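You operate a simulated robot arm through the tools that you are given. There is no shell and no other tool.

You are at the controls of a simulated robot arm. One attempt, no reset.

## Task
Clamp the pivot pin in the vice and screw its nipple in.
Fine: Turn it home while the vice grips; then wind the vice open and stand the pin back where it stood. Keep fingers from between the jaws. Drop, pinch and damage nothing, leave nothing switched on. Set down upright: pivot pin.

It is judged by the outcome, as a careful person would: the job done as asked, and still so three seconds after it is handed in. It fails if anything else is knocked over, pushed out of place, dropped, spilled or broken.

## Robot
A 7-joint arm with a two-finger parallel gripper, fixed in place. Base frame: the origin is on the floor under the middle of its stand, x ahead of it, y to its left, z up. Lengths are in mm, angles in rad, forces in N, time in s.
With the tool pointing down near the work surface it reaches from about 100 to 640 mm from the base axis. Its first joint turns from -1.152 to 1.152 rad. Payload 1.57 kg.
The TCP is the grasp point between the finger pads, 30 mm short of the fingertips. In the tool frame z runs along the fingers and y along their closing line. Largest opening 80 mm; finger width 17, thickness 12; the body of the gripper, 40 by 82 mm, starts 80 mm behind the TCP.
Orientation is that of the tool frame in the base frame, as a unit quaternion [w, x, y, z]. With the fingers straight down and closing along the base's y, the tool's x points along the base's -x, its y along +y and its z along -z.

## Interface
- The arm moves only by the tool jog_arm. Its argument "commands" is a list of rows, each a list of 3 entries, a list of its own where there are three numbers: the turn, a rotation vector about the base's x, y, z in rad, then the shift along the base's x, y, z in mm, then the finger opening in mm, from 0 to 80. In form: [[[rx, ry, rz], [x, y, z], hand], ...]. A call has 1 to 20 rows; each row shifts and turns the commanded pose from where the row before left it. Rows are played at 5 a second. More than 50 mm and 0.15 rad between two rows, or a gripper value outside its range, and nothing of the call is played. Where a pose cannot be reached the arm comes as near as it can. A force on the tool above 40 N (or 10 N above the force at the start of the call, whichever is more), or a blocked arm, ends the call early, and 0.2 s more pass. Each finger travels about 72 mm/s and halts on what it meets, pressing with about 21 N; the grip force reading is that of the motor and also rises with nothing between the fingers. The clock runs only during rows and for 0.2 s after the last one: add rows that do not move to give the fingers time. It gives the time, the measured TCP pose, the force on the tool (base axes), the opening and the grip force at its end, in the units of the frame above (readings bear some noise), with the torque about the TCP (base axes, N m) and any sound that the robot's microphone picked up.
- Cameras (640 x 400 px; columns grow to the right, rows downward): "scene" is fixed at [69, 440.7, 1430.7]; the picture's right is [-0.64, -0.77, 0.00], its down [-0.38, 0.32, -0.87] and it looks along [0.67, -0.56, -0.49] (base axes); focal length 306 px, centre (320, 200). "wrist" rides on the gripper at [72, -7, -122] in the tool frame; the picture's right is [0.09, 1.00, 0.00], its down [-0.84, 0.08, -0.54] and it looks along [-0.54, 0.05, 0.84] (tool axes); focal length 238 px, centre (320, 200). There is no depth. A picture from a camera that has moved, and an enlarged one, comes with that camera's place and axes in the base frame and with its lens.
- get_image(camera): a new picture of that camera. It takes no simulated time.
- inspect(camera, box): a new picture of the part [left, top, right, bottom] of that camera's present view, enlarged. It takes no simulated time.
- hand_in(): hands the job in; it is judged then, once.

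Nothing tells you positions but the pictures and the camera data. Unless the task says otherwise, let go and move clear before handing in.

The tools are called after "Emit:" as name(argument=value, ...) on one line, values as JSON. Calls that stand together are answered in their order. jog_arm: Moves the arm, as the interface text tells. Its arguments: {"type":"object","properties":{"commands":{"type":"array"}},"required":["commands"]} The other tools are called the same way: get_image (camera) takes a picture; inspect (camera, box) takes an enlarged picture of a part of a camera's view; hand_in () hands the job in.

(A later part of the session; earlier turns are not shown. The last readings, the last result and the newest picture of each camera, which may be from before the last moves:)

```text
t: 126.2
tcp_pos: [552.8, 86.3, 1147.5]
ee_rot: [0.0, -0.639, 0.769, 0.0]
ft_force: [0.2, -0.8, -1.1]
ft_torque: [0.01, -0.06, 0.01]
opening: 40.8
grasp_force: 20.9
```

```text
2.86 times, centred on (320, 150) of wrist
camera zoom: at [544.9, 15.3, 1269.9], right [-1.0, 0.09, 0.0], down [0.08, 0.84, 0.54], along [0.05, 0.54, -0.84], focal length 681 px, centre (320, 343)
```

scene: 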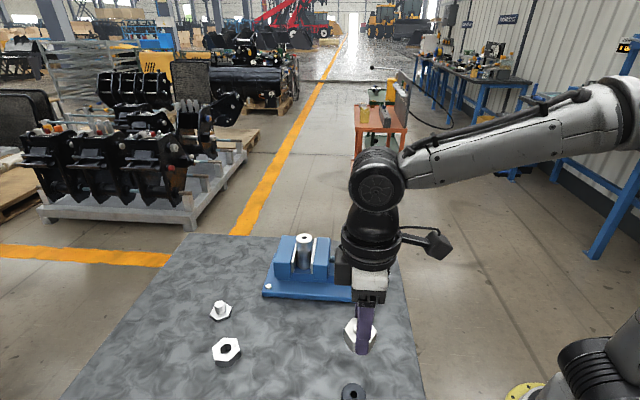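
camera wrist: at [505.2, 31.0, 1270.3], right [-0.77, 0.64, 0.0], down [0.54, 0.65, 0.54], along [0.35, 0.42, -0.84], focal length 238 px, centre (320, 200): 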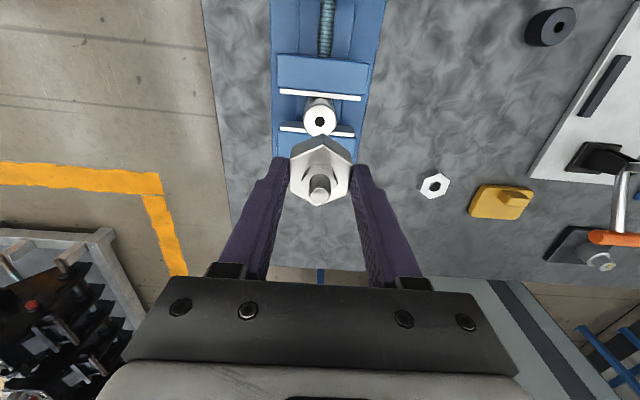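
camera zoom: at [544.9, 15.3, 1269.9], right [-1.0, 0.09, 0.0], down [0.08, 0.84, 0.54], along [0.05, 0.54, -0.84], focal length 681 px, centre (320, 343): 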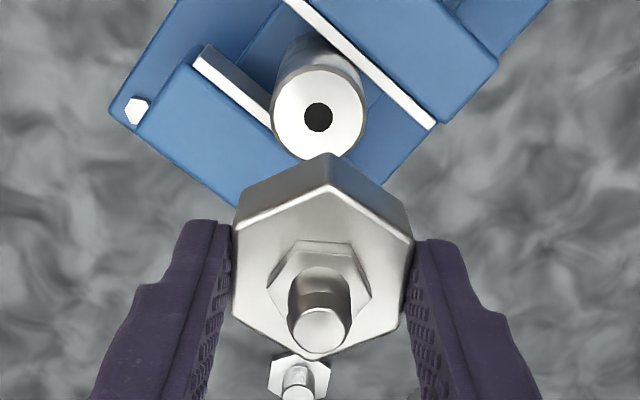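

I'll use a half-turn in free space to calibrate the alignment and to check the rotation range here.

Emit:
jog_arm(commands=[[[0, 0, -0.15], [0, 0, 0], 25], [[0, 0, -0.15], [0, 0, 0], 25], [[0, 0, -0.15], [0, 0, 0], 25], [[0, 0, -0.15], [0, 0, 0], 25], [[0, 0, -0.15], [0, 0, 0], 25], [[0, 0, -0.15], [0, 0, 0], 25], [[0, 0, -0.15], [0, 0, 0], 25], [[0, 0, -0.15], [0, 0, 0], 25], [[0, 0, -0.15], [0, 0, 0], 25], [[0, 0, -0.15], [0, 0, 0], 25], [[0, 0, -0.15], [0, 0, 0], 25], [[0, 0, -0.15], [0, 0, 0], 25], [[0, 0, -0.15], [0, 0, 0], 25], [[0, 0, -0.15], [0, 0, 0], 25], [[0, 0, -0.15], [0, 0, 0], 25], [[0, 0, -0.15], [0, 0, 0], 25], [[0, 0, -0.15], [0, 0, 0], 25], [[0, 0, -0.15], [0, 0, 0], 25], [[0, 0, -0.1416], [0, 0, 0], 25], [[0, 0, 0], [0, 0, 0], 25]])

Emit:
inspect(camera="scene", box=[285, 165, 325, 205])

Emit:
inspect(camera="wrist", box=[260, 80, 380, 220])

```text
t: 130.4
tcp_pos: [552.1, 87.6, 1148.0]
ee_rot: [0.0, 0.665, 0.747, 0.0]
ft_force: [0.6, -0.4, -1.1]
ft_torque: [0.04, -0.01, -0.02]
opening: 40.8
grasp_force: 20.9
```

```text
10.00 times, centred on (305, 185) of scene
camera zoom: at [69.0, 440.7, 1430.7], right [-0.64, -0.77, 0.0], down [-0.38, 0.32, -0.87], along [0.67, -0.56, -0.49], focal length 3059 px, centre (470, 350)
```

zoom: 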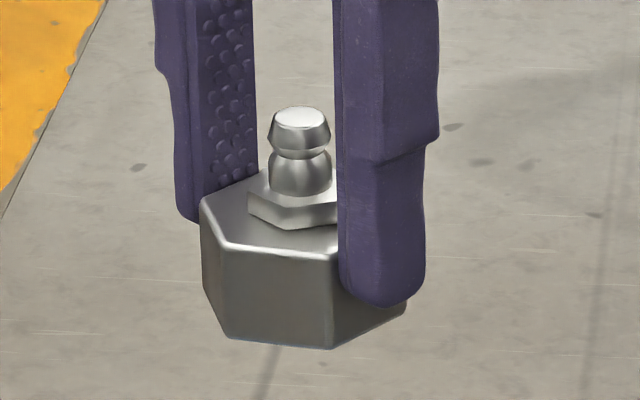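

```text
2.86 times, centred on (320, 150) of wrist
camera zoom: at [536.8, 157.9, 1270.4], right [0.98, 0.21, 0.0], down [0.17, -0.82, 0.54], along [0.11, -0.53, -0.84], focal length 681 px, centre (320, 343)
```

zoom: 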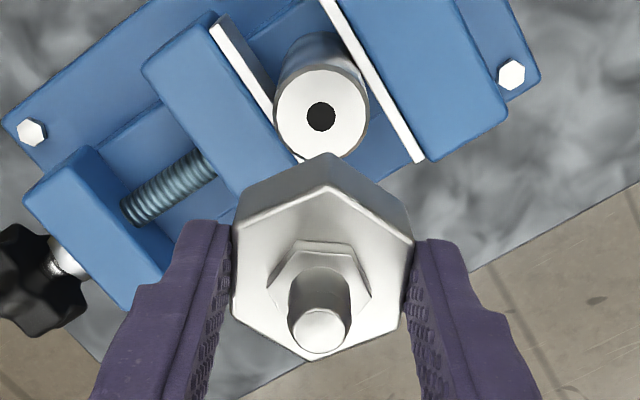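

The half-turn calibration works: the nipple axis sits ~1 mm off the tool axis, and the pin is 0.8 mm from the tool axis. I'll rotate back to the start angle and apply the correction.

Emit:
jog_arm(commands=[[[0, 0, 0.15], [0, 0, 0], 25], [[0, 0, 0.15], [0, 0, 0], 25], [[0, 0, 0.15], [0, 0, 0], 25], [[0, 0, 0.15], [0, 0, 0], 25], [[0, 0, 0.15], [0, 0, 0], 25], [[0, 0, 0.15], [0, 0, 0], 25], [[0, 0, 0.15], [0, 0, 0], 25], [[0, 0, 0.15], [0, 0, 0], 25], [[0, 0, 0.15], [0, 0, 0], 25], [[0, 0, 0.15], [0, 0, 0], 25], [[0, 0, 0.15], [0, 0, 0], 25], [[0, 0, 0.15], [0, 0, 0], 25], [[0, 0, 0.15], [0, 0, 0], 25], [[0, 0, 0.15], [0, 0, 0], 25], [[0, 0, 0.15], [0, 0, 0], 25], [[0, 0, 0.15], [0, 0, 0], 25], [[0, 0, 0.15], [0, 0, 0], 25], [[0, 0, 0.15], [0, 0, 0], 25], [[0, 0, 0.1416], [0.44, -0.57, 0], 25], [[0, 0, 0], [0, 0, 0], 25]])

Emit:
jog_arm(commands=[[[0, 0, 0], [0, 0, -15], 25], [[0, 0, 0], [0, 0, -15], 25], [[0, 0, 0], [0, 0, -15], 25], [[0, 0, 0], [0, 0, -15], 25], [[0, 0, 0], [0, 0, -15], 25], [[0, 0, 0], [0, 0, 0], 25], [[0, 0, 0], [0, 0, 0], 25]])

Emit:
inspect(camera="scene", box=[270, 195, 340, 265])

```text
t: 134.6
tcp_pos: [553.8, 86.2, 1148.8]
ee_rot: [0.0, -0.64, 0.769, 0.0]
ft_force: [0.3, -0.1, -0.2]
ft_torque: [-0.02, 0.01, 0.02]
opening: 41.0
grasp_force: 21.1
```

```text
t: 136.2
tcp_pos: [552.8, 86.6, 1073.3]
ee_rot: [0.0, -0.639, 0.77, 0.0]
ft_force: [0.0, -0.5, -0.5]
ft_torque: [0.01, 0.02, -0.01]
opening: 40.9
grasp_force: 21.5
```

```text
5.71 times, centred on (305, 230) of scene
camera zoom: at [69.0, 440.7, 1430.7], right [-0.64, -0.77, 0.0], down [-0.38, 0.32, -0.87], along [0.67, -0.56, -0.49], focal length 1748 px, centre (406, 29)
```

zoom: 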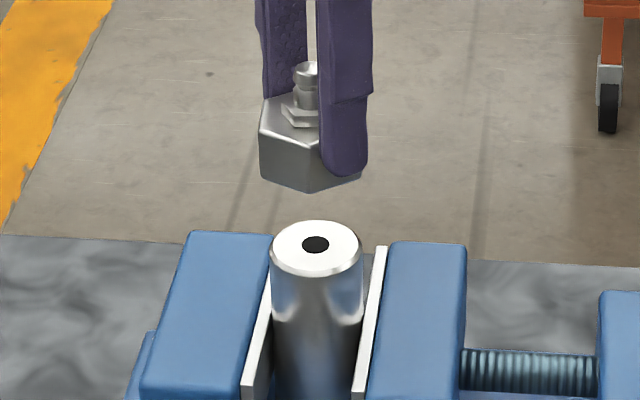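

Nipple and pin axes coincide in the scene view. I'll descend closer, then in small steps feeling for contact.

Emit:
jog_arm(commands=[[[0, 0, 0], [0, 0, -8], 25], [[0, 0, 0], [0, 0, -8], 25], [[0, 0, 0], [0, 0, -6], 25], [[0, 0, 0], [0, 0, 0], 25], [[0, 0, 0], [0, 0, 0], 25]])

Emit:
inspect(camera="scene", box=[280, 210, 330, 260])

```text
t: 137.4
tcp_pos: [550.7, 86.5, 1050.0]
ee_rot: [0.0, -0.639, 0.769, 0.0]
ft_force: [0.0, -1.0, -1.0]
ft_torque: [0.01, 0.0, -0.02]
opening: 40.9
grasp_force: 20.2
```

```text
8.00 times, centred on (305, 235) of scene
camera zoom: at [69.0, 440.7, 1430.7], right [-0.64, -0.77, 0.0], down [-0.38, 0.32, -0.87], along [0.67, -0.56, -0.49], focal length 2447 px, centre (440, -80)
```

zoom: 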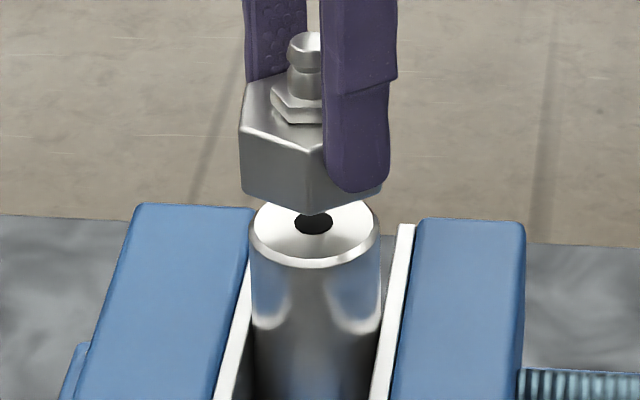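

Emit:
jog_arm(commands=[[[0, 0, 0], [0, 0, -3], 25], [[0, 0, 0], [0, 0, -3], 25], [[0, 0, 0], [0, 0, 0], 25]])

Emit:
jog_arm(commands=[[[0, 0, 0], [0, 0, -2], 25], [[0, 0, 0], [0, 0, 0], 25]])

Emit:
jog_arm(commands=[[[0, 0, 0], [0, 0, -2], 25], [[0, 0, 0], [0, 0, 0], 25]])

Emit:
inspect(camera="scene", box=[280, 210, 330, 260])

```text
t: 138.2
tcp_pos: [551.7, 85.0, 1044.7]
ee_rot: [0.0, -0.639, 0.769, -0.001]
ft_force: [-0.4, -0.9, -1.1]
ft_torque: [-0.02, 0.02, -0.01]
opening: 40.9
grasp_force: 20.2
```

```text
t: 138.8
tcp_pos: [551.8, 85.5, 1043.2]
ee_rot: [0.0, -0.639, 0.769, 0.001]
ft_force: [0.1, 0.7, -0.6]
ft_torque: [-0.04, 0.02, 0.01]
opening: 41.0
grasp_force: 20.9
```

```text
t: 139.4
tcp_pos: [551.5, 86.0, 1040.7]
ee_rot: [0.001, -0.638, 0.77, 0.001]
ft_force: [0.1, -0.3, -0.6]
ft_torque: [-0.02, 0.02, -0.02]
opening: 40.9
grasp_force: 21.1
```

```text
8.00 times, centred on (305, 235) of scene
camera zoom: at [69.0, 440.7, 1430.7], right [-0.64, -0.77, 0.0], down [-0.38, 0.32, -0.87], along [0.67, -0.56, -0.49], focal length 2447 px, centre (440, -80)
```

zoom: 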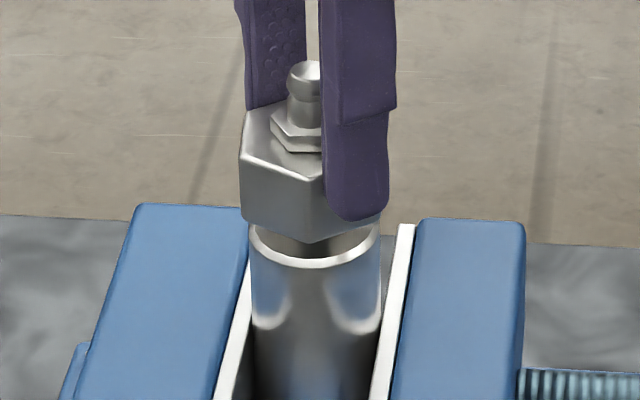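

Emit:
jog_arm(commands=[[[0, 0, 0], [0, 0, -1.5], 25], [[0, 0, 0], [0, 0, 0], 25]])

Emit:
jog_arm(commands=[[[0, 0, 0], [0, 0, -1.5], 25], [[0, 0, 0], [0, 0, 0], 25]])

Emit:
jog_arm(commands=[[[0, 0, 0], [0, 0, -1.5], 25], [[0, 0, 0], [0, 0, 0], 25]])

Emit:
inspect(camera="scene", box=[280, 210, 330, 260])

```text
t: 140.0
tcp_pos: [551.0, 86.7, 1040.0]
ee_rot: [0.0, -0.639, 0.77, 0.0]
ft_force: [0.2, 1.1, -0.7]
ft_torque: [0.0, 0.02, -0.01]
opening: 41.1
grasp_force: 21.2
```

```text
t: 140.6
tcp_pos: [551.3, 85.2, 1038.6]
ee_rot: [0.0, -0.639, 0.769, 0.0]
ft_force: [0.4, 0.9, -1.0]
ft_torque: [0.01, 0.0, 0.01]
opening: 40.8
grasp_force: 21.4
```

```text
t: 141.2
tcp_pos: [552.1, 84.5, 1036.3]
ee_rot: [0.0, -0.639, 0.769, 0.0]
ft_force: [-1.1, 0.1, -0.6]
ft_torque: [0.02, -0.01, 0.03]
opening: 40.7
grasp_force: 21.5
```

```text
8.00 times, centred on (305, 235) of scene
camera zoom: at [69.0, 440.7, 1430.7], right [-0.64, -0.77, 0.0], down [-0.38, 0.32, -0.87], along [0.67, -0.56, -0.49], focal length 2447 px, centre (440, -80)
```

zoom: 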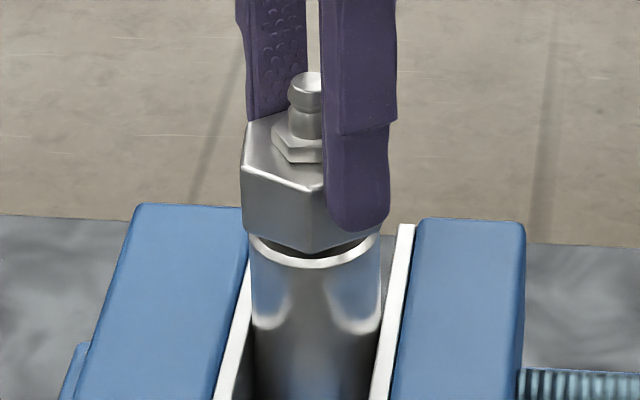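

Emit:
jog_arm(commands=[[[0, 0, 0], [0, 0, -1], 25], [[0, 0, 0], [0, 0, 0], 25]])

Emit:
jog_arm(commands=[[[0, 0, 0], [0, 0, -1], 25], [[0, 0, 0], [0, 0, 0], 25]])

Emit:
inspect(camera="scene", box=[285, 220, 325, 250])

```text
t: 141.8
tcp_pos: [552.0, 85.9, 1036.4]
ee_rot: [0.0, -0.639, 0.769, 0.0]
ft_force: [1.2, 0.2, -2.9]
ft_torque: [0.2, -0.21, 0.01]
opening: 41.0
grasp_force: 21.3
```

```text
t: 142.4
tcp_pos: [550.8, 86.3, 1034.5]
ee_rot: [0.001, -0.639, 0.769, 0.0]
ft_force: [-0.7, -1.3, 0.6]
ft_torque: [0.2, 0.03, -0.01]
opening: 41.0
grasp_force: 21.3
```

```text
13.33 times, centred on (305, 235) of scene
camera zoom: at [69.0, 440.7, 1430.7], right [-0.64, -0.77, 0.0], down [-0.38, 0.32, -0.87], along [0.67, -0.56, -0.49], focal length 4079 px, centre (520, -267)
```

zoom: 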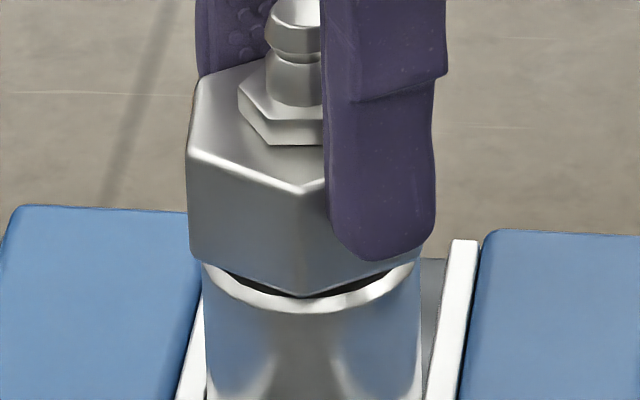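

There is a first light contact about 3–4 mm before seating, likely the start of the thread. I'll start turning clockwise with light downward feed and watch the response.

Emit:
jog_arm(commands=[[[0, 0, -0.15], [-0.155, 0.042, -0.3], 25], [[0, 0, -0.15], [-0.147, 0.063, -0.1], 25], [[0, 0, -0.15], [-0.136, 0.086, -0.1], 25], [[0, 0, -0.15], [-0.122, 0.105, -0.1], 25], [[0, 0, 0], [0, 0, 0], 25]])

Emit:
inspect(camera="scene", box=[285, 220, 325, 250])

```text
t: 143.6
tcp_pos: [551.3, 85.8, 1032.7]
ee_rot: [0.0, -0.381, 0.925, 0.001]
ft_force: [-2.9, -1.8, 4.3]
ft_torque: [-0.07, 0.13, 0.02]
opening: 40.9
grasp_force: 20.9
```

```text
13.33 times, centred on (305, 235) of scene
camera zoom: at [68.8, 440.6, 1430.8], right [-0.64, -0.77, 0.0], down [-0.38, 0.32, -0.87], along [0.67, -0.56, -0.49], focal length 4079 px, centre (520, -267)
```

zoom: 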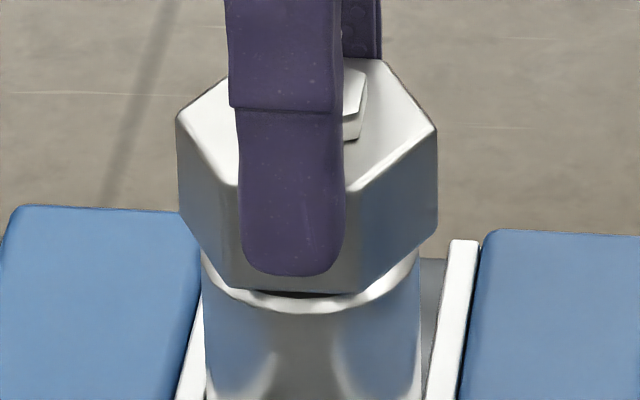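

Emit:
jog_arm(commands=[[[0, 0, -0.15], [-0.105, 0.122, 0], 25], [[0, 0, -0.15], [-0.086, 0.136, 0], 25], [[0, 0, -0.15], [-0.063, 0.147, 0], 25], [[0, 0, -0.15], [-0.042, 0.155, 0], 25], [[0, 0, -0.15], [-0.017, 0.157, 0], 25], [[0, 0, -0.15], [0.005, 0.16, 0], 25], [[0, 0, 0], [0, 0, 0], 25]])

Emit:
inspect(camera="scene", box=[285, 220, 325, 250])

```text
t: 145.2
tcp_pos: [551.0, 87.4, 1033.6]
ee_rot: [0.0, 0.058, 0.998, 0.0]
ft_force: [-4.0, -1.7, 7.6]
ft_torque: [-0.07, 0.13, -0.03]
opening: 40.9
grasp_force: 21.0
```

```text
13.33 times, centred on (305, 235) of scene
camera zoom: at [68.7, 440.6, 1430.8], right [-0.64, -0.77, 0.0], down [-0.38, 0.32, -0.87], along [0.67, -0.56, -0.49], focal length 4079 px, centre (520, -267)
```

zoom: 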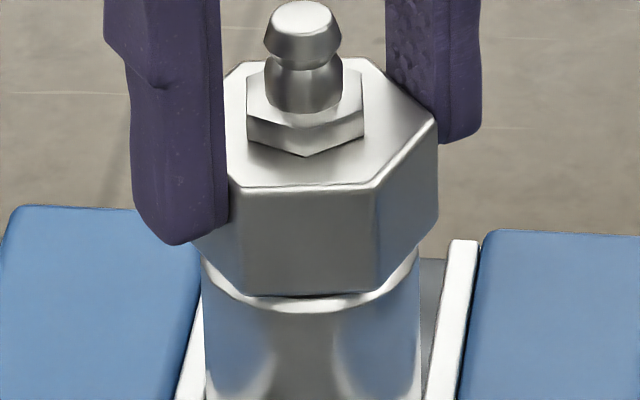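

Emit:
jog_arm(commands=[[[0, 0, 0], [0, 0, -0.7], 25], [[0, 0, 0], [0, 0, 0], 25]])

Emit:
jog_arm(commands=[[[0, 0, -0.15], [0.031, 0.158, 0], 25], [[0, 0, -0.15], [0.052, 0.151, 0], 25], [[0, 0, -0.15], [0.076, 0.141, 0], 25], [[0, 0, 0], [0, 0, 0], 25]])

Emit:
inspect(camera="scene", box=[285, 220, 325, 250])

```text
t: 145.8
tcp_pos: [550.5, 86.7, 1032.9]
ee_rot: [0.0, 0.056, 0.998, 0.0]
ft_force: [-6.1, -2.3, 9.6]
ft_torque: [-0.07, 0.22, -0.01]
opening: 40.8
grasp_force: 20.5
```

```text
t: 146.8
tcp_pos: [551.0, 88.1, 1033.5]
ee_rot: [0.001, 0.278, 0.96, -0.001]
ft_force: [-4.7, -5.8, 8.3]
ft_torque: [-0.22, 0.24, -0.01]
opening: 40.8
grasp_force: 21.1
```

```text
13.33 times, centred on (305, 235) of scene
camera zoom: at [68.7, 440.5, 1430.8], right [-0.64, -0.77, 0.0], down [-0.38, 0.32, -0.87], along [0.67, -0.56, -0.49], focal length 4079 px, centre (520, -267)
```

zoom: 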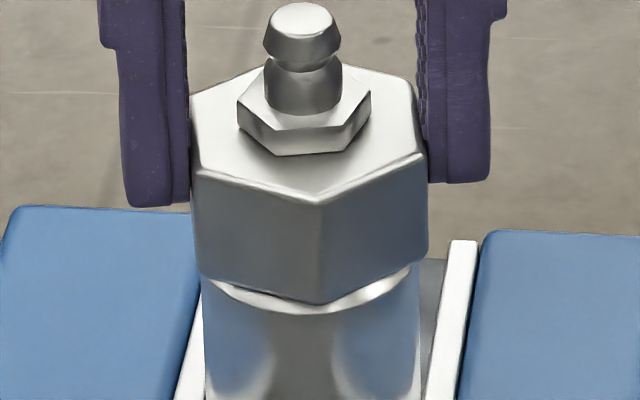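

Emit:
jog_arm(commands=[[[0, 0, 0], [-0.4, -0.45, 0], 25], [[0, 0, -0.15], [0.095, 0.129, -0.1], 25], [[0, 0, -0.15], [0.114, 0.112, -0.1], 25], [[0, 0, -0.15], [0.129, 0.095, -0.1], 25], [[0, 0, -0.15], [0.141, 0.074, -0.1], 25], [[0, 0, 0], [0, 0, 0], 25]])

Emit:
inspect(camera="scene", box=[285, 220, 325, 250])

```text
t: 148.2
tcp_pos: [552.2, 87.9, 1032.6]
ee_rot: [0.0, 0.55, 0.835, -0.001]
ft_force: [4.1, -0.9, 1.9]
ft_torque: [-0.14, -0.3, 0.0]
opening: 40.9
grasp_force: 20.9
```

```text
13.33 times, centred on (305, 235) of scene
camera zoom: at [69.1, 440.7, 1430.7], right [-0.64, -0.77, 0.0], down [-0.38, 0.32, -0.87], along [0.67, -0.56, -0.49], focal length 4079 px, centre (520, -267)
```

zoom: 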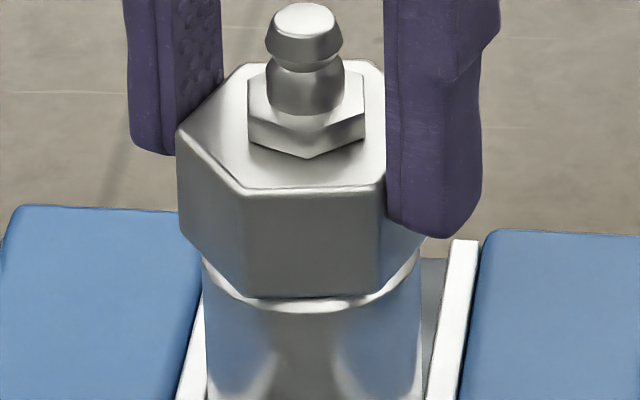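

Emit:
jog_arm(commands=[[[0, 0, -0.15], [0.152, 0.052, -0.1], 25], [[0, 0, -0.15], [0.158, 0.029, -0.1], 25], [[0, 0, -0.15], [0.16, 0.005, -0.1], 25], [[0, 0, 0], [0, 0, 0], 25]])

Emit:
jog_arm(commands=[[[0, 0, -0.15], [0.159, -0.019, -0.1], 25], [[0, 0, -0.15], [0.154, -0.043, -0.1], 25], [[0, 0, 0], [0, 0, 0], 25]])

Emit:
inspect(camera="scene", box=[285, 220, 325, 250])

```text
t: 149.2
tcp_pos: [552.7, 89.2, 1032.2]
ee_rot: [0.0, 0.722, 0.692, 0.0]
ft_force: [1.3, 4.2, 0.3]
ft_torque: [0.1, -0.09, 0.02]
opening: 40.9
grasp_force: 20.6
```

```text
t: 150.0
tcp_pos: [552.7, 88.2, 1033.0]
ee_rot: [0.0, 0.817, 0.576, 0.0]
ft_force: [1.3, 6.6, -0.4]
ft_torque: [0.34, -0.09, 0.01]
opening: 40.9
grasp_force: 21.3
```

```text
13.33 times, centred on (305, 235) of scene
camera zoom: at [69.0, 440.9, 1430.7], right [-0.64, -0.77, 0.0], down [-0.38, 0.32, -0.87], along [0.67, -0.56, -0.49], focal length 4079 px, centre (520, -267)
```

zoom: 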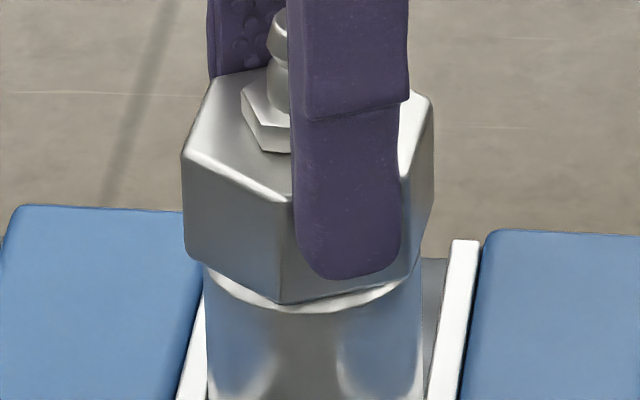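

The downward reaction has vanished while I feed, so the thread is advancing. I'll continue a little further, then regrip.

Emit:
jog_arm(commands=[[[0, 0, 0], [0, 0.3, 0], 25], [[0, 0, -0.15], [0.147, -0.065, -0.14], 25], [[0, 0, -0.15], [0.135, -0.086, -0.14], 25], [[0, 0, 0], [0, 0, 0], 25]])

Emit:
get_image(camera="wrist")

Emit:
inspect(camera="scene", box=[285, 220, 325, 250])

```text
t: 151.0
tcp_pos: [553.9, 87.1, 1033.5]
ee_rot: [0.0, 0.894, 0.448, 0.0]
ft_force: [4.4, 3.6, -0.3]
ft_torque: [0.28, -0.23, 0.01]
opening: 40.6
grasp_force: 21.1
```

```text
taken
camera wrist: at [590.3, 149.5, 1155.1], right [0.85, -0.52, 0.0], down [-0.44, -0.72, 0.54], along [-0.28, -0.46, -0.84], focal length 238 px, centre (320, 200)
```

wrist: 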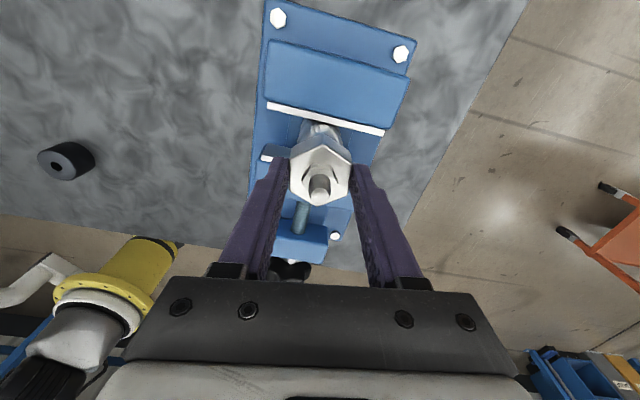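

```text
13.33 times, centred on (305, 235) of scene
camera zoom: at [69.1, 440.8, 1430.7], right [-0.64, -0.77, 0.0], down [-0.38, 0.32, -0.87], along [0.67, -0.56, -0.49], focal length 4079 px, centre (520, -267)
```

zoom: 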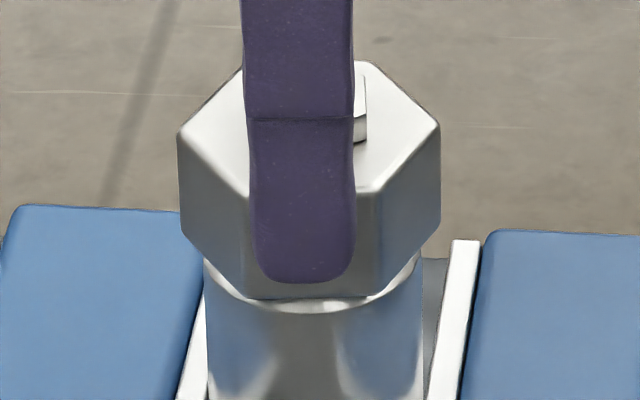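

Emit:
jog_arm(commands=[[[0, 0, 0], [0, 0, -0.6], 25], [[0, 0, 0], [0, 0, 0], 25]])

Emit:
jog_arm(commands=[[[0, 0, 0], [0, 0, 0], 25]])

```text
t: 151.6
tcp_pos: [553.1, 88.5, 1031.8]
ee_rot: [0.0, 0.894, 0.448, 0.0]
ft_force: [3.8, 2.4, 3.8]
ft_torque: [0.16, -0.09, 0.03]
opening: 41.0
grasp_force: 20.5
```

```text
t: 152.0
tcp_pos: [551.8, 88.3, 1030.7]
ee_rot: [0.0, 0.894, 0.447, 0.0]
ft_force: [4.3, 0.9, 6.2]
ft_torque: [0.04, -0.16, 0.0]
opening: 40.9
grasp_force: 21.1
```

The thread is holding axially, so it is engaged. I'll open the fingers, recentre, and turn the hand back half a turn for another bite.

Emit:
jog_arm(commands=[[[0, 0, 0], [0, 0, 0.4], 25], [[0, 0, 0], [0, 0, 0], 44], [[0, 0, 0], [0, 0, 0], 56], [[0, 0, 0], [0, 0, 0], 70], [[0, 0, 0], [-0.3, -0.5, 0], 70], [[0, 0, 0.1496], [-0.3, -0.4, 0], 70], [[0, 0, 0.1496], [0, 0, 0], 70], [[0, 0, 0.1496], [0, 0, 0], 70], [[0, 0, 0.1496], [0, 0, 0], 70], [[0, 0, 0.1496], [0, 0, 0], 70], [[0, 0, 0.1496], [0, 0, 0], 70], [[0, 0, 0.1496], [0, 0, 0], 70], [[0, 0, 0.1496], [0, 0, 0], 70], [[0, 0, 0.1496], [0, 0, 0], 70], [[0, 0, 0.1496], [0, 0, 0], 70], [[0, 0, 0.1496], [0, 0, 0], 70], [[0, 0, 0.1496], [0, 0, 0], 70], [[0, 0, 0.1496], [0, 0, 0], 70], [[0, 0, 0], [0, 0, 0], 70]])

Emit:
inspect(camera="scene", box=[285, 220, 325, 250])

Emit:
get_image(camera="wrist")

```text
t: 156.0
tcp_pos: [551.0, 86.0, 1032.2]
ee_rot: [0.0, 0.132, 0.991, 0.0]
ft_force: [1.1, -0.8, -0.1]
ft_torque: [0.03, 0.01, 0.05]
opening: 70.0
grasp_force: 0.1
```

```text
13.33 times, centred on (305, 235) of scene
camera zoom: at [69.0, 440.7, 1430.7], right [-0.64, -0.77, 0.0], down [-0.38, 0.32, -0.87], along [0.67, -0.56, -0.49], focal length 4079 px, centre (520, -267)
```

zoom: 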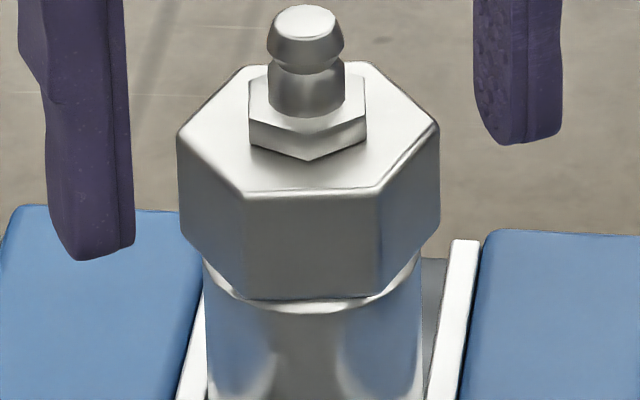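

```text
taken
camera wrist: at [480.3, 99.8, 1154.1], right [0.17, 0.98, 0.0], down [0.83, -0.14, 0.54], along [0.53, -0.09, -0.84], focal length 238 px, centre (320, 200)
```

wrist: 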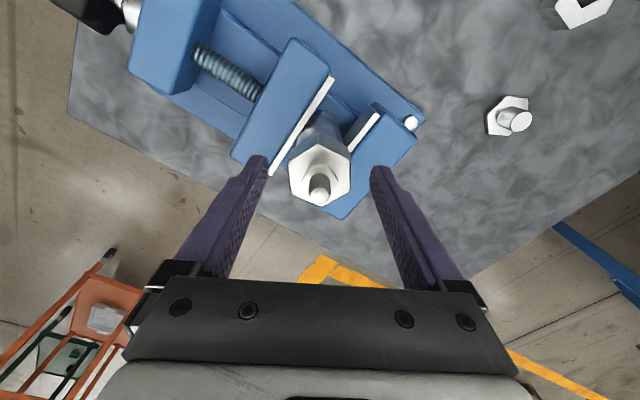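

Emit:
jog_arm(commands=[[[0, 0, 0.1496], [0, 0, 0], 70], [[0, 0, 0.1496], [0, 0, 0], 70], [[0, 0, 0.1496], [0, 0, 0], 70], [[0, 0, 0.1496], [0, 0, 0], 70], [[0, 0, 0.1496], [0, 0, 0], 70], [[0, 0, 0.1496], [0, 0, 0], 70], [[0, 0, 0.1496], [0, 0, 0], 70], [[0, 0, 0.1496], [0, 0, 0], 70], [[0, 0, 0], [0, 0, 0], 70], [[0, 0, 0], [0, 0, 0], 70]])

Emit:
inspect(camera="wrist", box=[240, 100, 400, 240])

```text
t: 158.2
tcp_pos: [552.9, 86.0, 1030.9]
ee_rot: [0.0, -0.449, 0.894, 0.0]
ft_force: [-0.2, 0.0, -0.3]
ft_torque: [-0.02, -0.03, -0.02]
opening: 69.9
grasp_force: 0.1
```

```text
2.86 times, centred on (320, 170) of wrist
camera zoom: at [514.6, 25.9, 1153.9], right [-0.85, 0.52, 0.0], down [0.44, 0.72, 0.54], along [0.28, 0.46, -0.84], focal length 681 px, centre (320, 286)
```

zoom: 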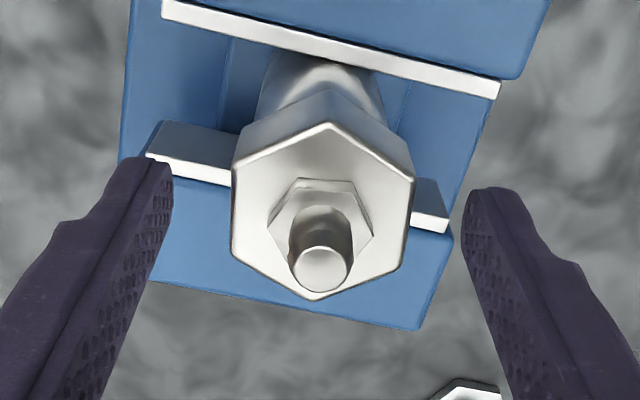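

Fingers are aligned with the flats again. I'll close and continue screwing clockwise, monitoring force and torque.

Emit:
jog_arm(commands=[[[0, 0, 0], [0, 0, 0], 56], [[0, 0, 0], [0, 0, 0], 46], [[0, 0, 0], [0, 0, 0], 40], [[0, 0, 0], [0, 0, 0], 30], [[0, 0, 0], [0, 0, 0], 25], [[0, 0, 0], [0, 0, 0], 25]])

Emit:
jog_arm(commands=[[[0, 0, -0.15], [0, 0, -0.07], 25], [[0, 0, -0.15], [0, 0, -0.07], 25], [[0, 0, -0.15], [0, 0, -0.07], 25], [[0, 0, -0.15], [0, 0, -0.07], 25], [[0, 0, 0], [0, 0, 0], 25]])

Emit:
inspect(camera="scene", box=[285, 220, 325, 250])

```text
t: 159.6
tcp_pos: [551.6, 86.9, 1032.0]
ee_rot: [0.0, -0.448, 0.894, 0.0]
ft_force: [-0.1, 0.4, 1.2]
ft_torque: [-0.05, 0.03, -0.02]
opening: 40.9
grasp_force: 21.7
```

```text
t: 160.8
tcp_pos: [551.8, 87.8, 1031.0]
ee_rot: [0.0, -0.163, 0.987, 0.0]
ft_force: [2.6, 2.4, 0.1]
ft_torque: [0.1, -0.04, 0.0]
opening: 41.0
grasp_force: 21.6
```

```text
13.33 times, centred on (305, 235) of scene
camera zoom: at [69.1, 440.8, 1430.7], right [-0.64, -0.77, 0.0], down [-0.38, 0.32, -0.87], along [0.67, -0.56, -0.49], focal length 4079 px, centre (520, -267)
```

zoom: 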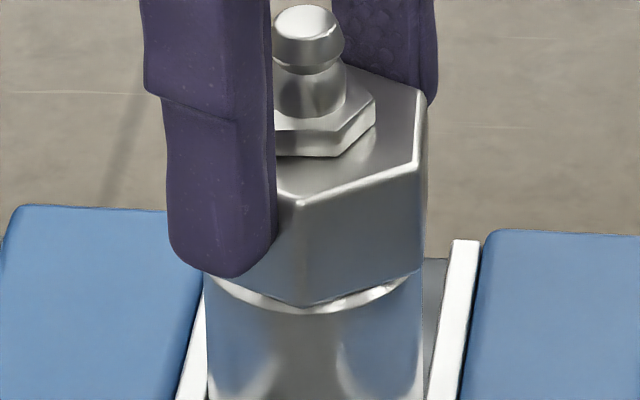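

Emit:
jog_arm(commands=[[[0, 0, -0.15], [0, 0, -0.08], 25], [[0, 0, -0.15], [0, 0, -0.08], 25], [[0, 0, -0.15], [0, 0, -0.08], 25], [[0, 0, -0.15], [0, 0, -0.08], 25], [[0, 0, -0.15], [0, 0, -0.08], 25], [[0, 0, -0.15], [0, 0, -0.08], 25], [[0, 0, -0.15], [0, 0, -0.08], 25], [[0, 0, 0], [0, 0, 0], 25]])

Emit:
inspect(camera="scene", box=[285, 220, 325, 250])

```text
t: 162.6
tcp_pos: [553.1, 86.9, 1030.1]
ee_rot: [0.0, 0.353, 0.935, -0.001]
ft_force: [-1.2, -4.0, 0.4]
ft_torque: [-0.17, 0.12, 0.25]
opening: 46.3
grasp_force: 21.1
```

```text
13.33 times, centred on (305, 235) of scene
camera zoom: at [69.0, 440.6, 1430.8], right [-0.64, -0.77, 0.0], down [-0.38, 0.32, -0.87], along [0.67, -0.56, -0.49], focal length 4079 px, centre (520, -267)
```

zoom: 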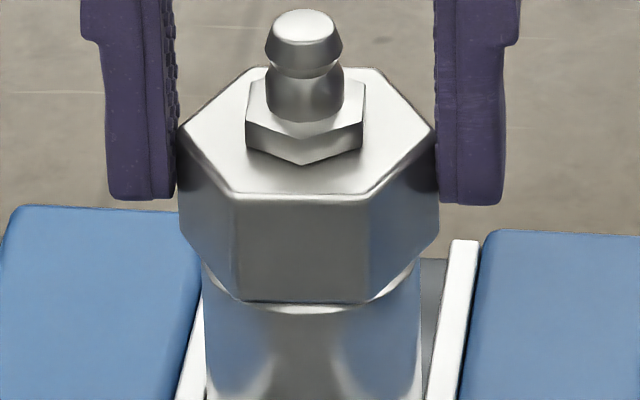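

The fingers rode up onto the hex corners after about 1.1 rad, so the nipple stopped hard, possibly home. I'll regrip squarely on the flats and test with a small torque.

Emit:
jog_arm(commands=[[[0, 0, 0], [0, 0, 0], 54], [[0, 0, 0], [0, 0, 0], 64], [[0, 0, 0.135], [0, 0, 0], 64], [[0, 0, 0.135], [0, 0, 0], 64], [[0, 0, 0.135], [0, 0, 0], 64], [[0, 0, 0.135], [0, 0, 0], 64], [[0, 0, 0], [0, 0, 0], 64]])

Emit:
inspect(camera="wrist", box=[240, 100, 400, 240])

Emit:
inspect(camera="scene", box=[285, 220, 325, 250])

```text
t: 164.2
tcp_pos: [553.1, 86.0, 1031.6]
ee_rot: [-0.001, 0.089, 0.996, -0.001]
ft_force: [0.3, -0.2, -0.3]
ft_torque: [0.0, -0.02, 0.0]
opening: 64.0
grasp_force: 0.0
```

```text
2.86 times, centred on (320, 170) of wrist
camera zoom: at [480.1, 93.3, 1153.2], right [0.09, 1.0, 0.0], down [0.84, -0.07, 0.54], along [0.54, -0.05, -0.84], focal length 681 px, centre (320, 286)
```

zoom: 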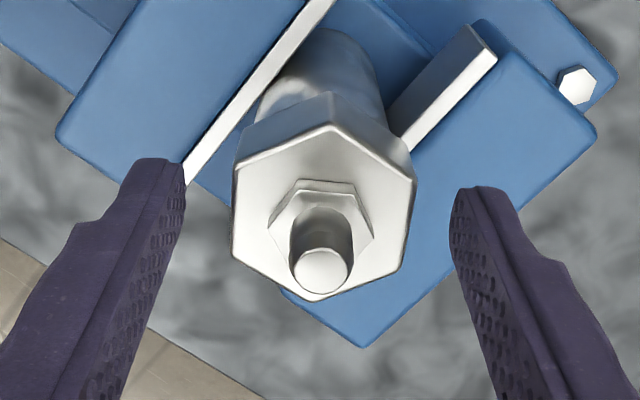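

```text
13.33 times, centred on (305, 235) of scene
camera zoom: at [69.0, 440.7, 1430.7], right [-0.64, -0.77, 0.0], down [-0.38, 0.32, -0.87], along [0.67, -0.56, -0.49], focal length 4079 px, centre (520, -267)
```

zoom: 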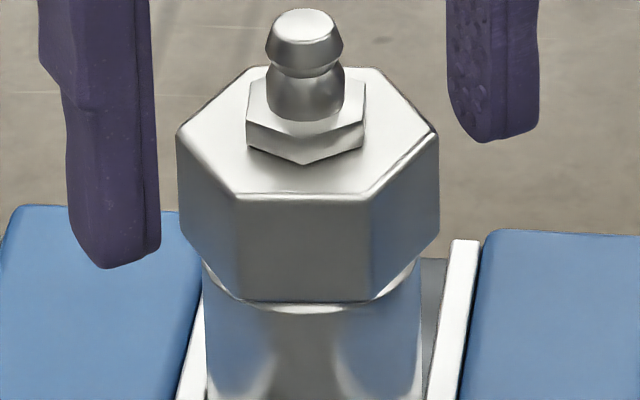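

Emit:
jog_arm(commands=[[[0, 0, 0], [0, 0, 0], 52], [[0, 0, 0], [0, 0, 0], 44], [[0, 0, 0], [0, 0, 0], 36], [[0, 0, 0], [0, 0, 0], 20], [[0, 0, 0], [0, 0, 0], 20], [[0, 0, 0], [0, 0, 0], 20]])

Emit:
jog_arm(commands=[[[0, 0, -0.05], [0, 0, -0.03], 20], [[0, 0, -0.05], [0, 0, -0.03], 20], [[0, 0, 0], [0, 0, 0], 20]])

Emit:
jog_arm(commands=[[[0, 0, -0.05], [0, 0, -0.03], 20], [[0, 0, 0], [0, 0, 0], 20]])

Emit:
inspect(camera="wrist", box=[240, 100, 400, 240])

```text
t: 165.6
tcp_pos: [551.9, 87.2, 1030.6]
ee_rot: [0.0, 0.089, 0.996, 0.001]
ft_force: [0.9, 0.6, 0.1]
ft_torque: [0.07, 0.01, 0.0]
opening: 41.0
grasp_force: 20.9
```

```text
t: 166.4
tcp_pos: [551.6, 87.1, 1031.5]
ee_rot: [0.0, 0.14, 0.99, 0.0]
ft_force: [0.9, -1.8, 0.4]
ft_torque: [-0.05, 0.07, 0.69]
opening: 42.2
grasp_force: 21.2
```

```text
t: 167.0
tcp_pos: [552.4, 86.4, 1029.6]
ee_rot: [0.0, 0.164, 0.986, 0.0]
ft_force: [-0.6, 0.3, 0.8]
ft_torque: [0.06, 0.18, 0.65]
opening: 43.1
grasp_force: 21.1
```

```text
2.86 times, centred on (320, 170) of wrist
camera zoom: at [481.5, 104.4, 1153.0], right [0.24, 0.97, 0.0], down [0.82, -0.2, 0.54], along [0.53, -0.13, -0.84], focal length 681 px, centre (320, 286)
```

zoom: 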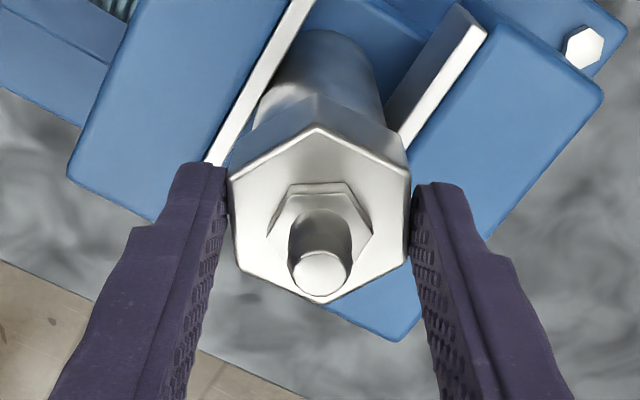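

The nipple resists 0.69 Nm without moving while the pin stays fixed, so it is home and the vice was gripping. I'll check the seat visually before letting go.

Emit:
inspect(camera="scene", box=[293, 232, 318, 247])

Emit:
jog_arm(commands=[[[0, 0, 0.05], [0, 0, 0], 20], [[0, 0, 0.05], [0, 0, 0], 20], [[0, 0, 0.05], [0, 0, 0], 20], [[0, 0, 0], [0, 0, 0], 20]])

```text
16.00 times, centred on (306, 240) of scene
camera zoom: at [69.0, 440.7, 1430.7], right [-0.64, -0.77, 0.0], down [-0.38, 0.32, -0.87], along [0.67, -0.56, -0.49], focal length 4894 px, centre (552, -432)
```

zoom: 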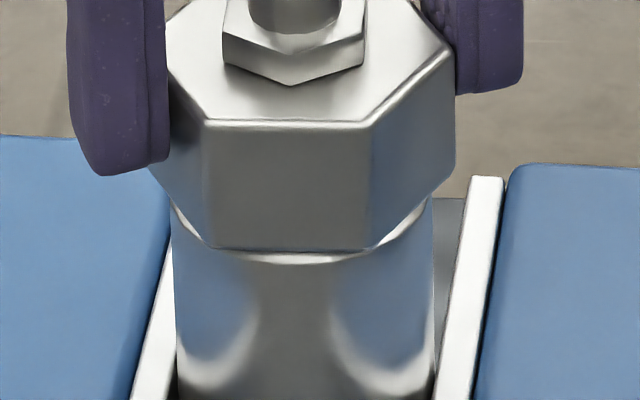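

```text
t: 168.0
tcp_pos: [552.5, 87.0, 1030.8]
ee_rot: [0.0, 0.09, 0.996, 0.0]
ft_force: [3.6, 3.8, 0.0]
ft_torque: [0.17, -0.06, 0.02]
opening: 40.8
grasp_force: 20.7
```

The nipple is seated on the pin. I'll release it, rise straight up, and go back to the knob side.

Emit:
jog_arm(commands=[[[0, 0, 0], [0, 0, 0], 46], [[0, 0, 0], [0, 0, 0], 58], [[0, 0, 0], [0, 0, 0], 70], [[0, 0, 0], [0, 0, 10], 70], [[0, 0, 0], [0, 0, 20], 70], [[0, 0, 0], [0, 0, 30], 70], [[0, 0, 0], [0, 0, 30], 75], [[0, 0, 0], [0, 0, 30], 80], [[0, 0, 0.12], [-20, -20, 0], 80], [[0, 0, 0.12], [-20, -20, 0], 80], [[0, 0, 0.12], [-20, -20, 0], 80], [[0, 0, 0.12], [-20, -20, 0], 80], [[0, 0, 0.12], [-20, -20, 0], 80], [[0, 0, 0.12], [-20, -20, 0], 80], [[0, 0, 0.12], [-20, -20, 0], 80], [[0, 0, 0.123], [-20, -20, 0], 80], [[0, 0, 0], [-20, -20, 0], 80], [[0, 0, 0], [-16, -16, 0], 80], [[0, 0, 0], [0, 0, 0], 80]])

Emit:
get_image(camera="scene")

Emit:
inspect(camera="scene", box=[285, 220, 325, 250])

```text
t: 172.0
tcp_pos: [355.2, -109.0, 1152.2]
ee_rot: [0.0, -0.382, 0.924, -0.001]
ft_force: [-0.1, -0.1, 0.3]
ft_torque: [-0.01, 0.04, -0.03]
opening: 79.7
grasp_force: 0.0
```

```text
taken
```

scene: 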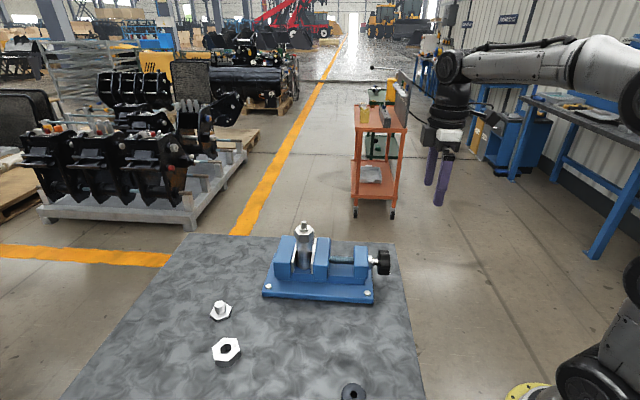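

```text
13.33 times, centred on (305, 235) of scene
camera zoom: at [69.0, 440.7, 1430.7], right [-0.64, -0.77, 0.0], down [-0.38, 0.32, -0.87], along [0.67, -0.56, -0.49], focal length 4079 px, centre (520, -267)
```

zoom: 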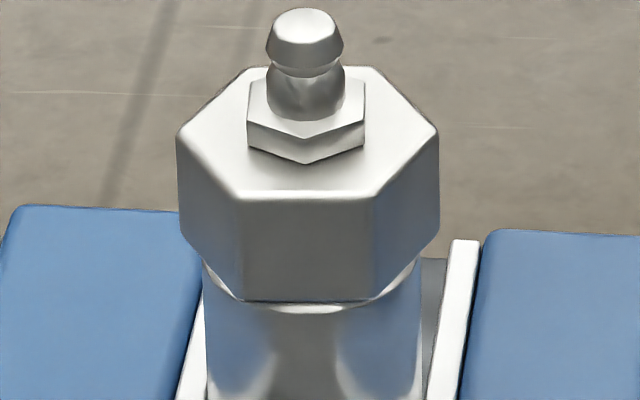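

Emit:
jog_arm(commands=[[[0.074, -0.074, 0], [0, 0, 0], 80], [[0.074, -0.074, 0], [0, 0, 0], 80], [[0.074, -0.074, 0], [0, 0, 0], 80], [[0.074, -0.074, 0], [0, 0, 0], 80], [[0.074, -0.074, 0], [0, 0, 0], 80], [[0.074, -0.074, 0], [0, 0, 0], 80], [[0.074, -0.074, 0], [0, 0, 0], 80], [[0.074, -0.074, 0], [0, 0, 0], 80], [[0.074, -0.074, 0], [0, 0, 0], 80], [[0.074, -0.074, 0], [0, 0, 0], 80], [[0.074, -0.074, 0], [0, 0, 0], 80], [[0.074, -0.074, 0], [0, 0, 0], 80], [[0.074, -0.074, 0], [0, 0, 0], 80], [[0.074, -0.074, 0], [0, 0, 0], 80], [[0.0747, -0.0747, 0], [0, 0, 0], 80], [[0, 0, 0], [0, 0, 0], 80]])

Emit:
jog_arm(commands=[[[0.101, 0.101, 0], [0, 0, -14], 80], [[0.101, 0.101, 0], [0, 0, -14], 80], [[0.101, 0.101, 0], [0, 0, -14], 80], [[0.101, 0.101, 0], [0, 0, -14], 80], [[0.101, 0.101, 0], [0, 0, -14], 80], [[0.101, 0.101, 0], [0, 0, -14], 80], [[0.101, 0.101, 0], [0, 0, -14], 80], [[0.101, 0.101, 0], [0, 0, -14], 80], [[0.101, 0.101, 0], [0, 0, -14], 80], [[0.101, 0.101, 0], [0, 0, -14], 80], [[0.101, 0.101, 0], [0, 0, -14], 80], [[0, 0, 0], [0, 0, 0], 80], [[0, 0, 0], [0, 0, 0], 80]])

Emit:
get_image(camera="wrist")

```text
t: 175.4
tcp_pos: [355.9, -109.5, 1150.2]
ee_rot: [0.653, -0.269, 0.653, 0.272]
ft_force: [0.1, 0.4, 0.7]
ft_torque: [0.0, 0.03, -0.02]
opening: 79.9
grasp_force: 0.0
```

```text
t: 178.2
tcp_pos: [355.1, -109.7, 996.3]
ee_rot: [0.269, 0.272, 0.653, 0.654]
ft_force: [-0.5, -0.1, -0.9]
ft_torque: [0.01, -0.02, 0.0]
opening: 80.0
grasp_force: 0.1
```

```text
taken
camera wrist: at [217.8, -144.5, 991.1], right [-0.06, 0.06, 1.0], down [0.21, -0.98, 0.07], along [0.98, 0.21, 0.05], focal length 238 px, centre (320, 200)
```

wrist: 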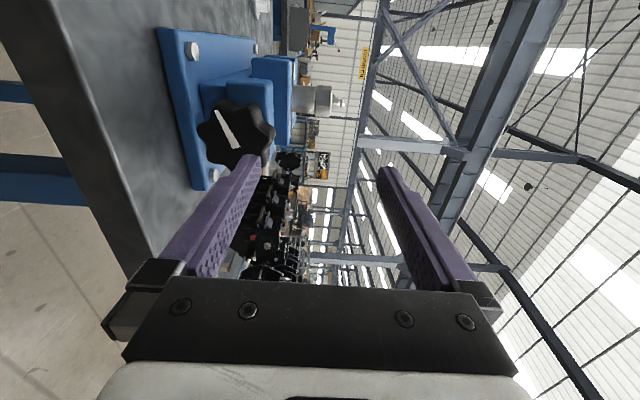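

The tool is level and the camera now looks sideways along the vice. I'll zoom on the pin–nipple interface.

Emit:
inspect(camera="wrist", box=[290, 80, 350, 120])

Emit:
inspect(camera="wrist", box=[180, 80, 300, 180])

```text
10.00 times, centred on (320, 100) of wrist
camera zoom: at [217.8, -144.5, 991.1], right [-0.06, 0.06, 1.0], down [0.21, -0.98, 0.07], along [0.98, 0.21, 0.05], focal length 2384 px, centre (320, 1200)
```

zoom: 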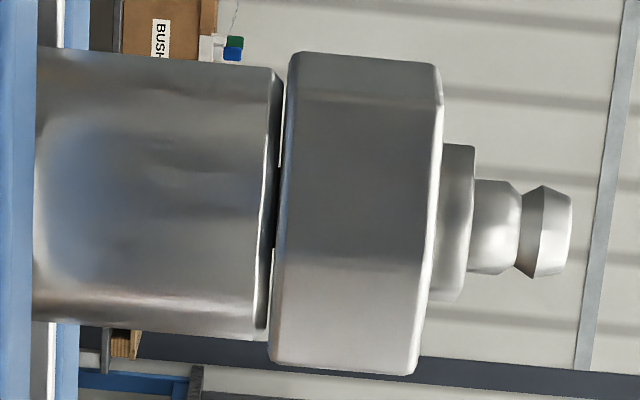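

```text
4.00 times, centred on (240, 130) of wrist
camera zoom: at [217.8, -144.5, 991.1], right [-0.06, 0.06, 1.0], down [0.21, -0.98, 0.07], along [0.98, 0.21, 0.05], focal length 953 px, centre (640, 480)
```

zoom: 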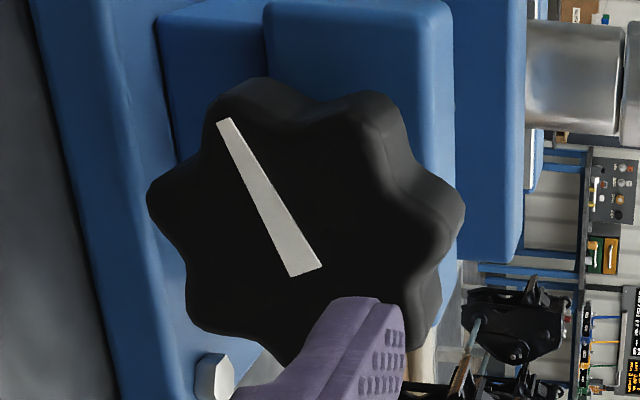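

Emit:
inspect(camera="wrist", box=[308, 82, 332, 118])

Emit:
inspect(camera="wrist", box=[312, 84, 326, 98])

Emit:
inspect(camera="wrist", box=[312, 102, 326, 116])

```text
11.11 times, centred on (320, 100) of wrist
camera zoom: at [217.8, -144.5, 991.1], right [-0.06, 0.06, 1.0], down [0.21, -0.98, 0.07], along [0.98, 0.21, 0.05], focal length 2648 px, centre (320, 1311)
```

zoom: 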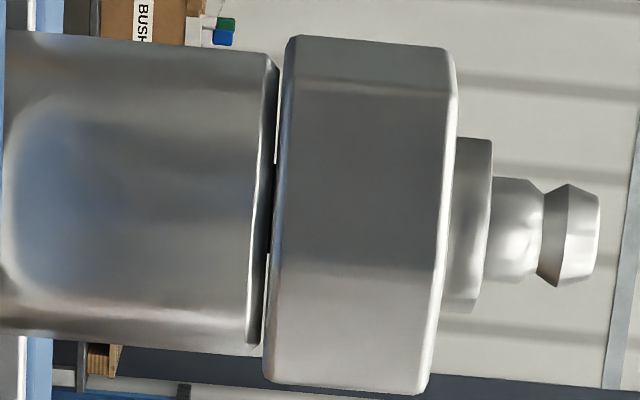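

```text
16.00 times, centred on (319, 91) of wrist
camera zoom: at [217.8, -144.5, 991.1], right [-0.06, 0.06, 1.0], down [0.21, -0.98, 0.07], along [0.98, 0.21, 0.05], focal length 3814 px, centre (336, 1944)
```

zoom: 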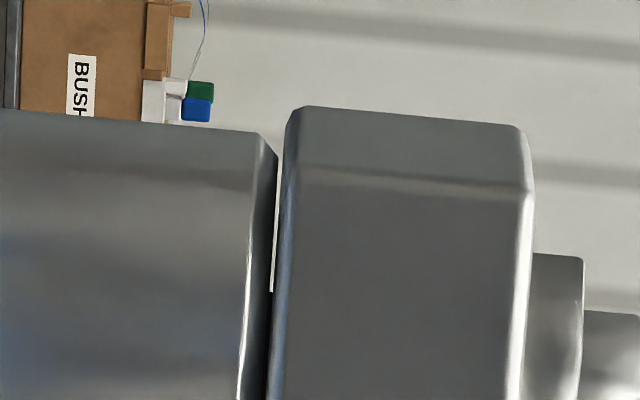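

```text
16.00 times, centred on (319, 109) of wrist
camera zoom: at [217.8, -144.5, 991.1], right [-0.06, 0.06, 1.0], down [0.21, -0.98, 0.07], along [0.98, 0.21, 0.05], focal length 3814 px, centre (336, 1656)
```

zoom: 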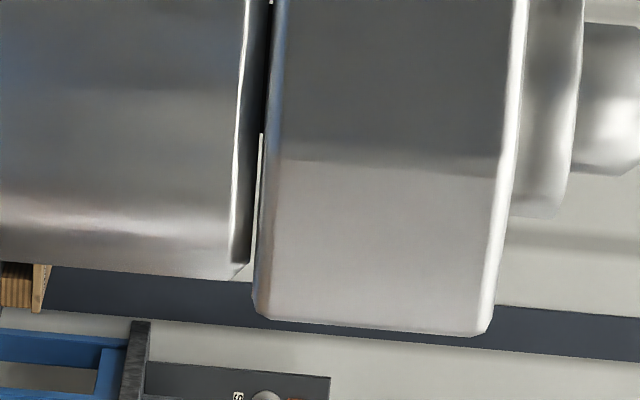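

The side view shows the nipple's hex about 0.5 mm off the pin face. It has turned ¾ turn in total and stopped firmly at ~0.7 Nm, so I take that as its stop. Now I'll roll the hand to the other end of its range and line up with the knob to wind the vice open.

Emit:
jog_arm(commands=[[[0.092, 0.092, 0], [1.6, 0.5, -8], 80], [[0.092, 0.092, 0], [0, 0, -8], 80], [[0.092, 0.092, 0], [0, 0, -8], 80], [[0.092, 0.092, 0], [0, 0, -8], 80], [[0.092, 0.092, 0], [0, 0, -8], 80], [[0.092, 0.092, 0], [0, 0, -8], 80], [[0.092, 0.092, 0], [0, 0, -8], 80], [[0.092, 0.092, 0], [0, 0, -8], 80], [[0.092, 0.092, 0], [0, 0, -8], 80], [[0, 0, 0], [0, 0, 0], 80], [[0, 0, 0], [0, 0, 0], 80]])

Emit:
inspect(camera="wrist", box=[270, 90, 370, 190])

```text
t: 180.6
tcp_pos: [358.4, -110.0, 924.7]
ee_rot: [-0.137, 0.587, 0.393, 0.694]
ft_force: [0.0, 0.0, 0.8]
ft_torque: [0.02, 0.01, 0.02]
opening: 80.1
grasp_force: 0.0
```

```text
4.00 times, centred on (320, 140) of wrist
camera zoom: at [247.4, -171.3, 988.6], right [0.62, -0.62, 0.47], down [-0.1, -0.66, -0.74], along [0.77, 0.41, -0.48], focal length 953 px, centre (320, 440)
```

zoom: 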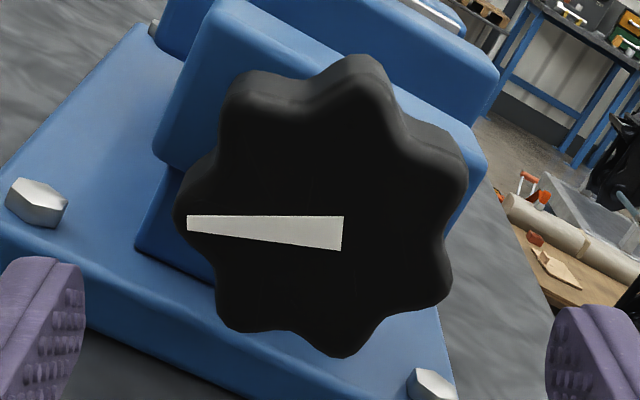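

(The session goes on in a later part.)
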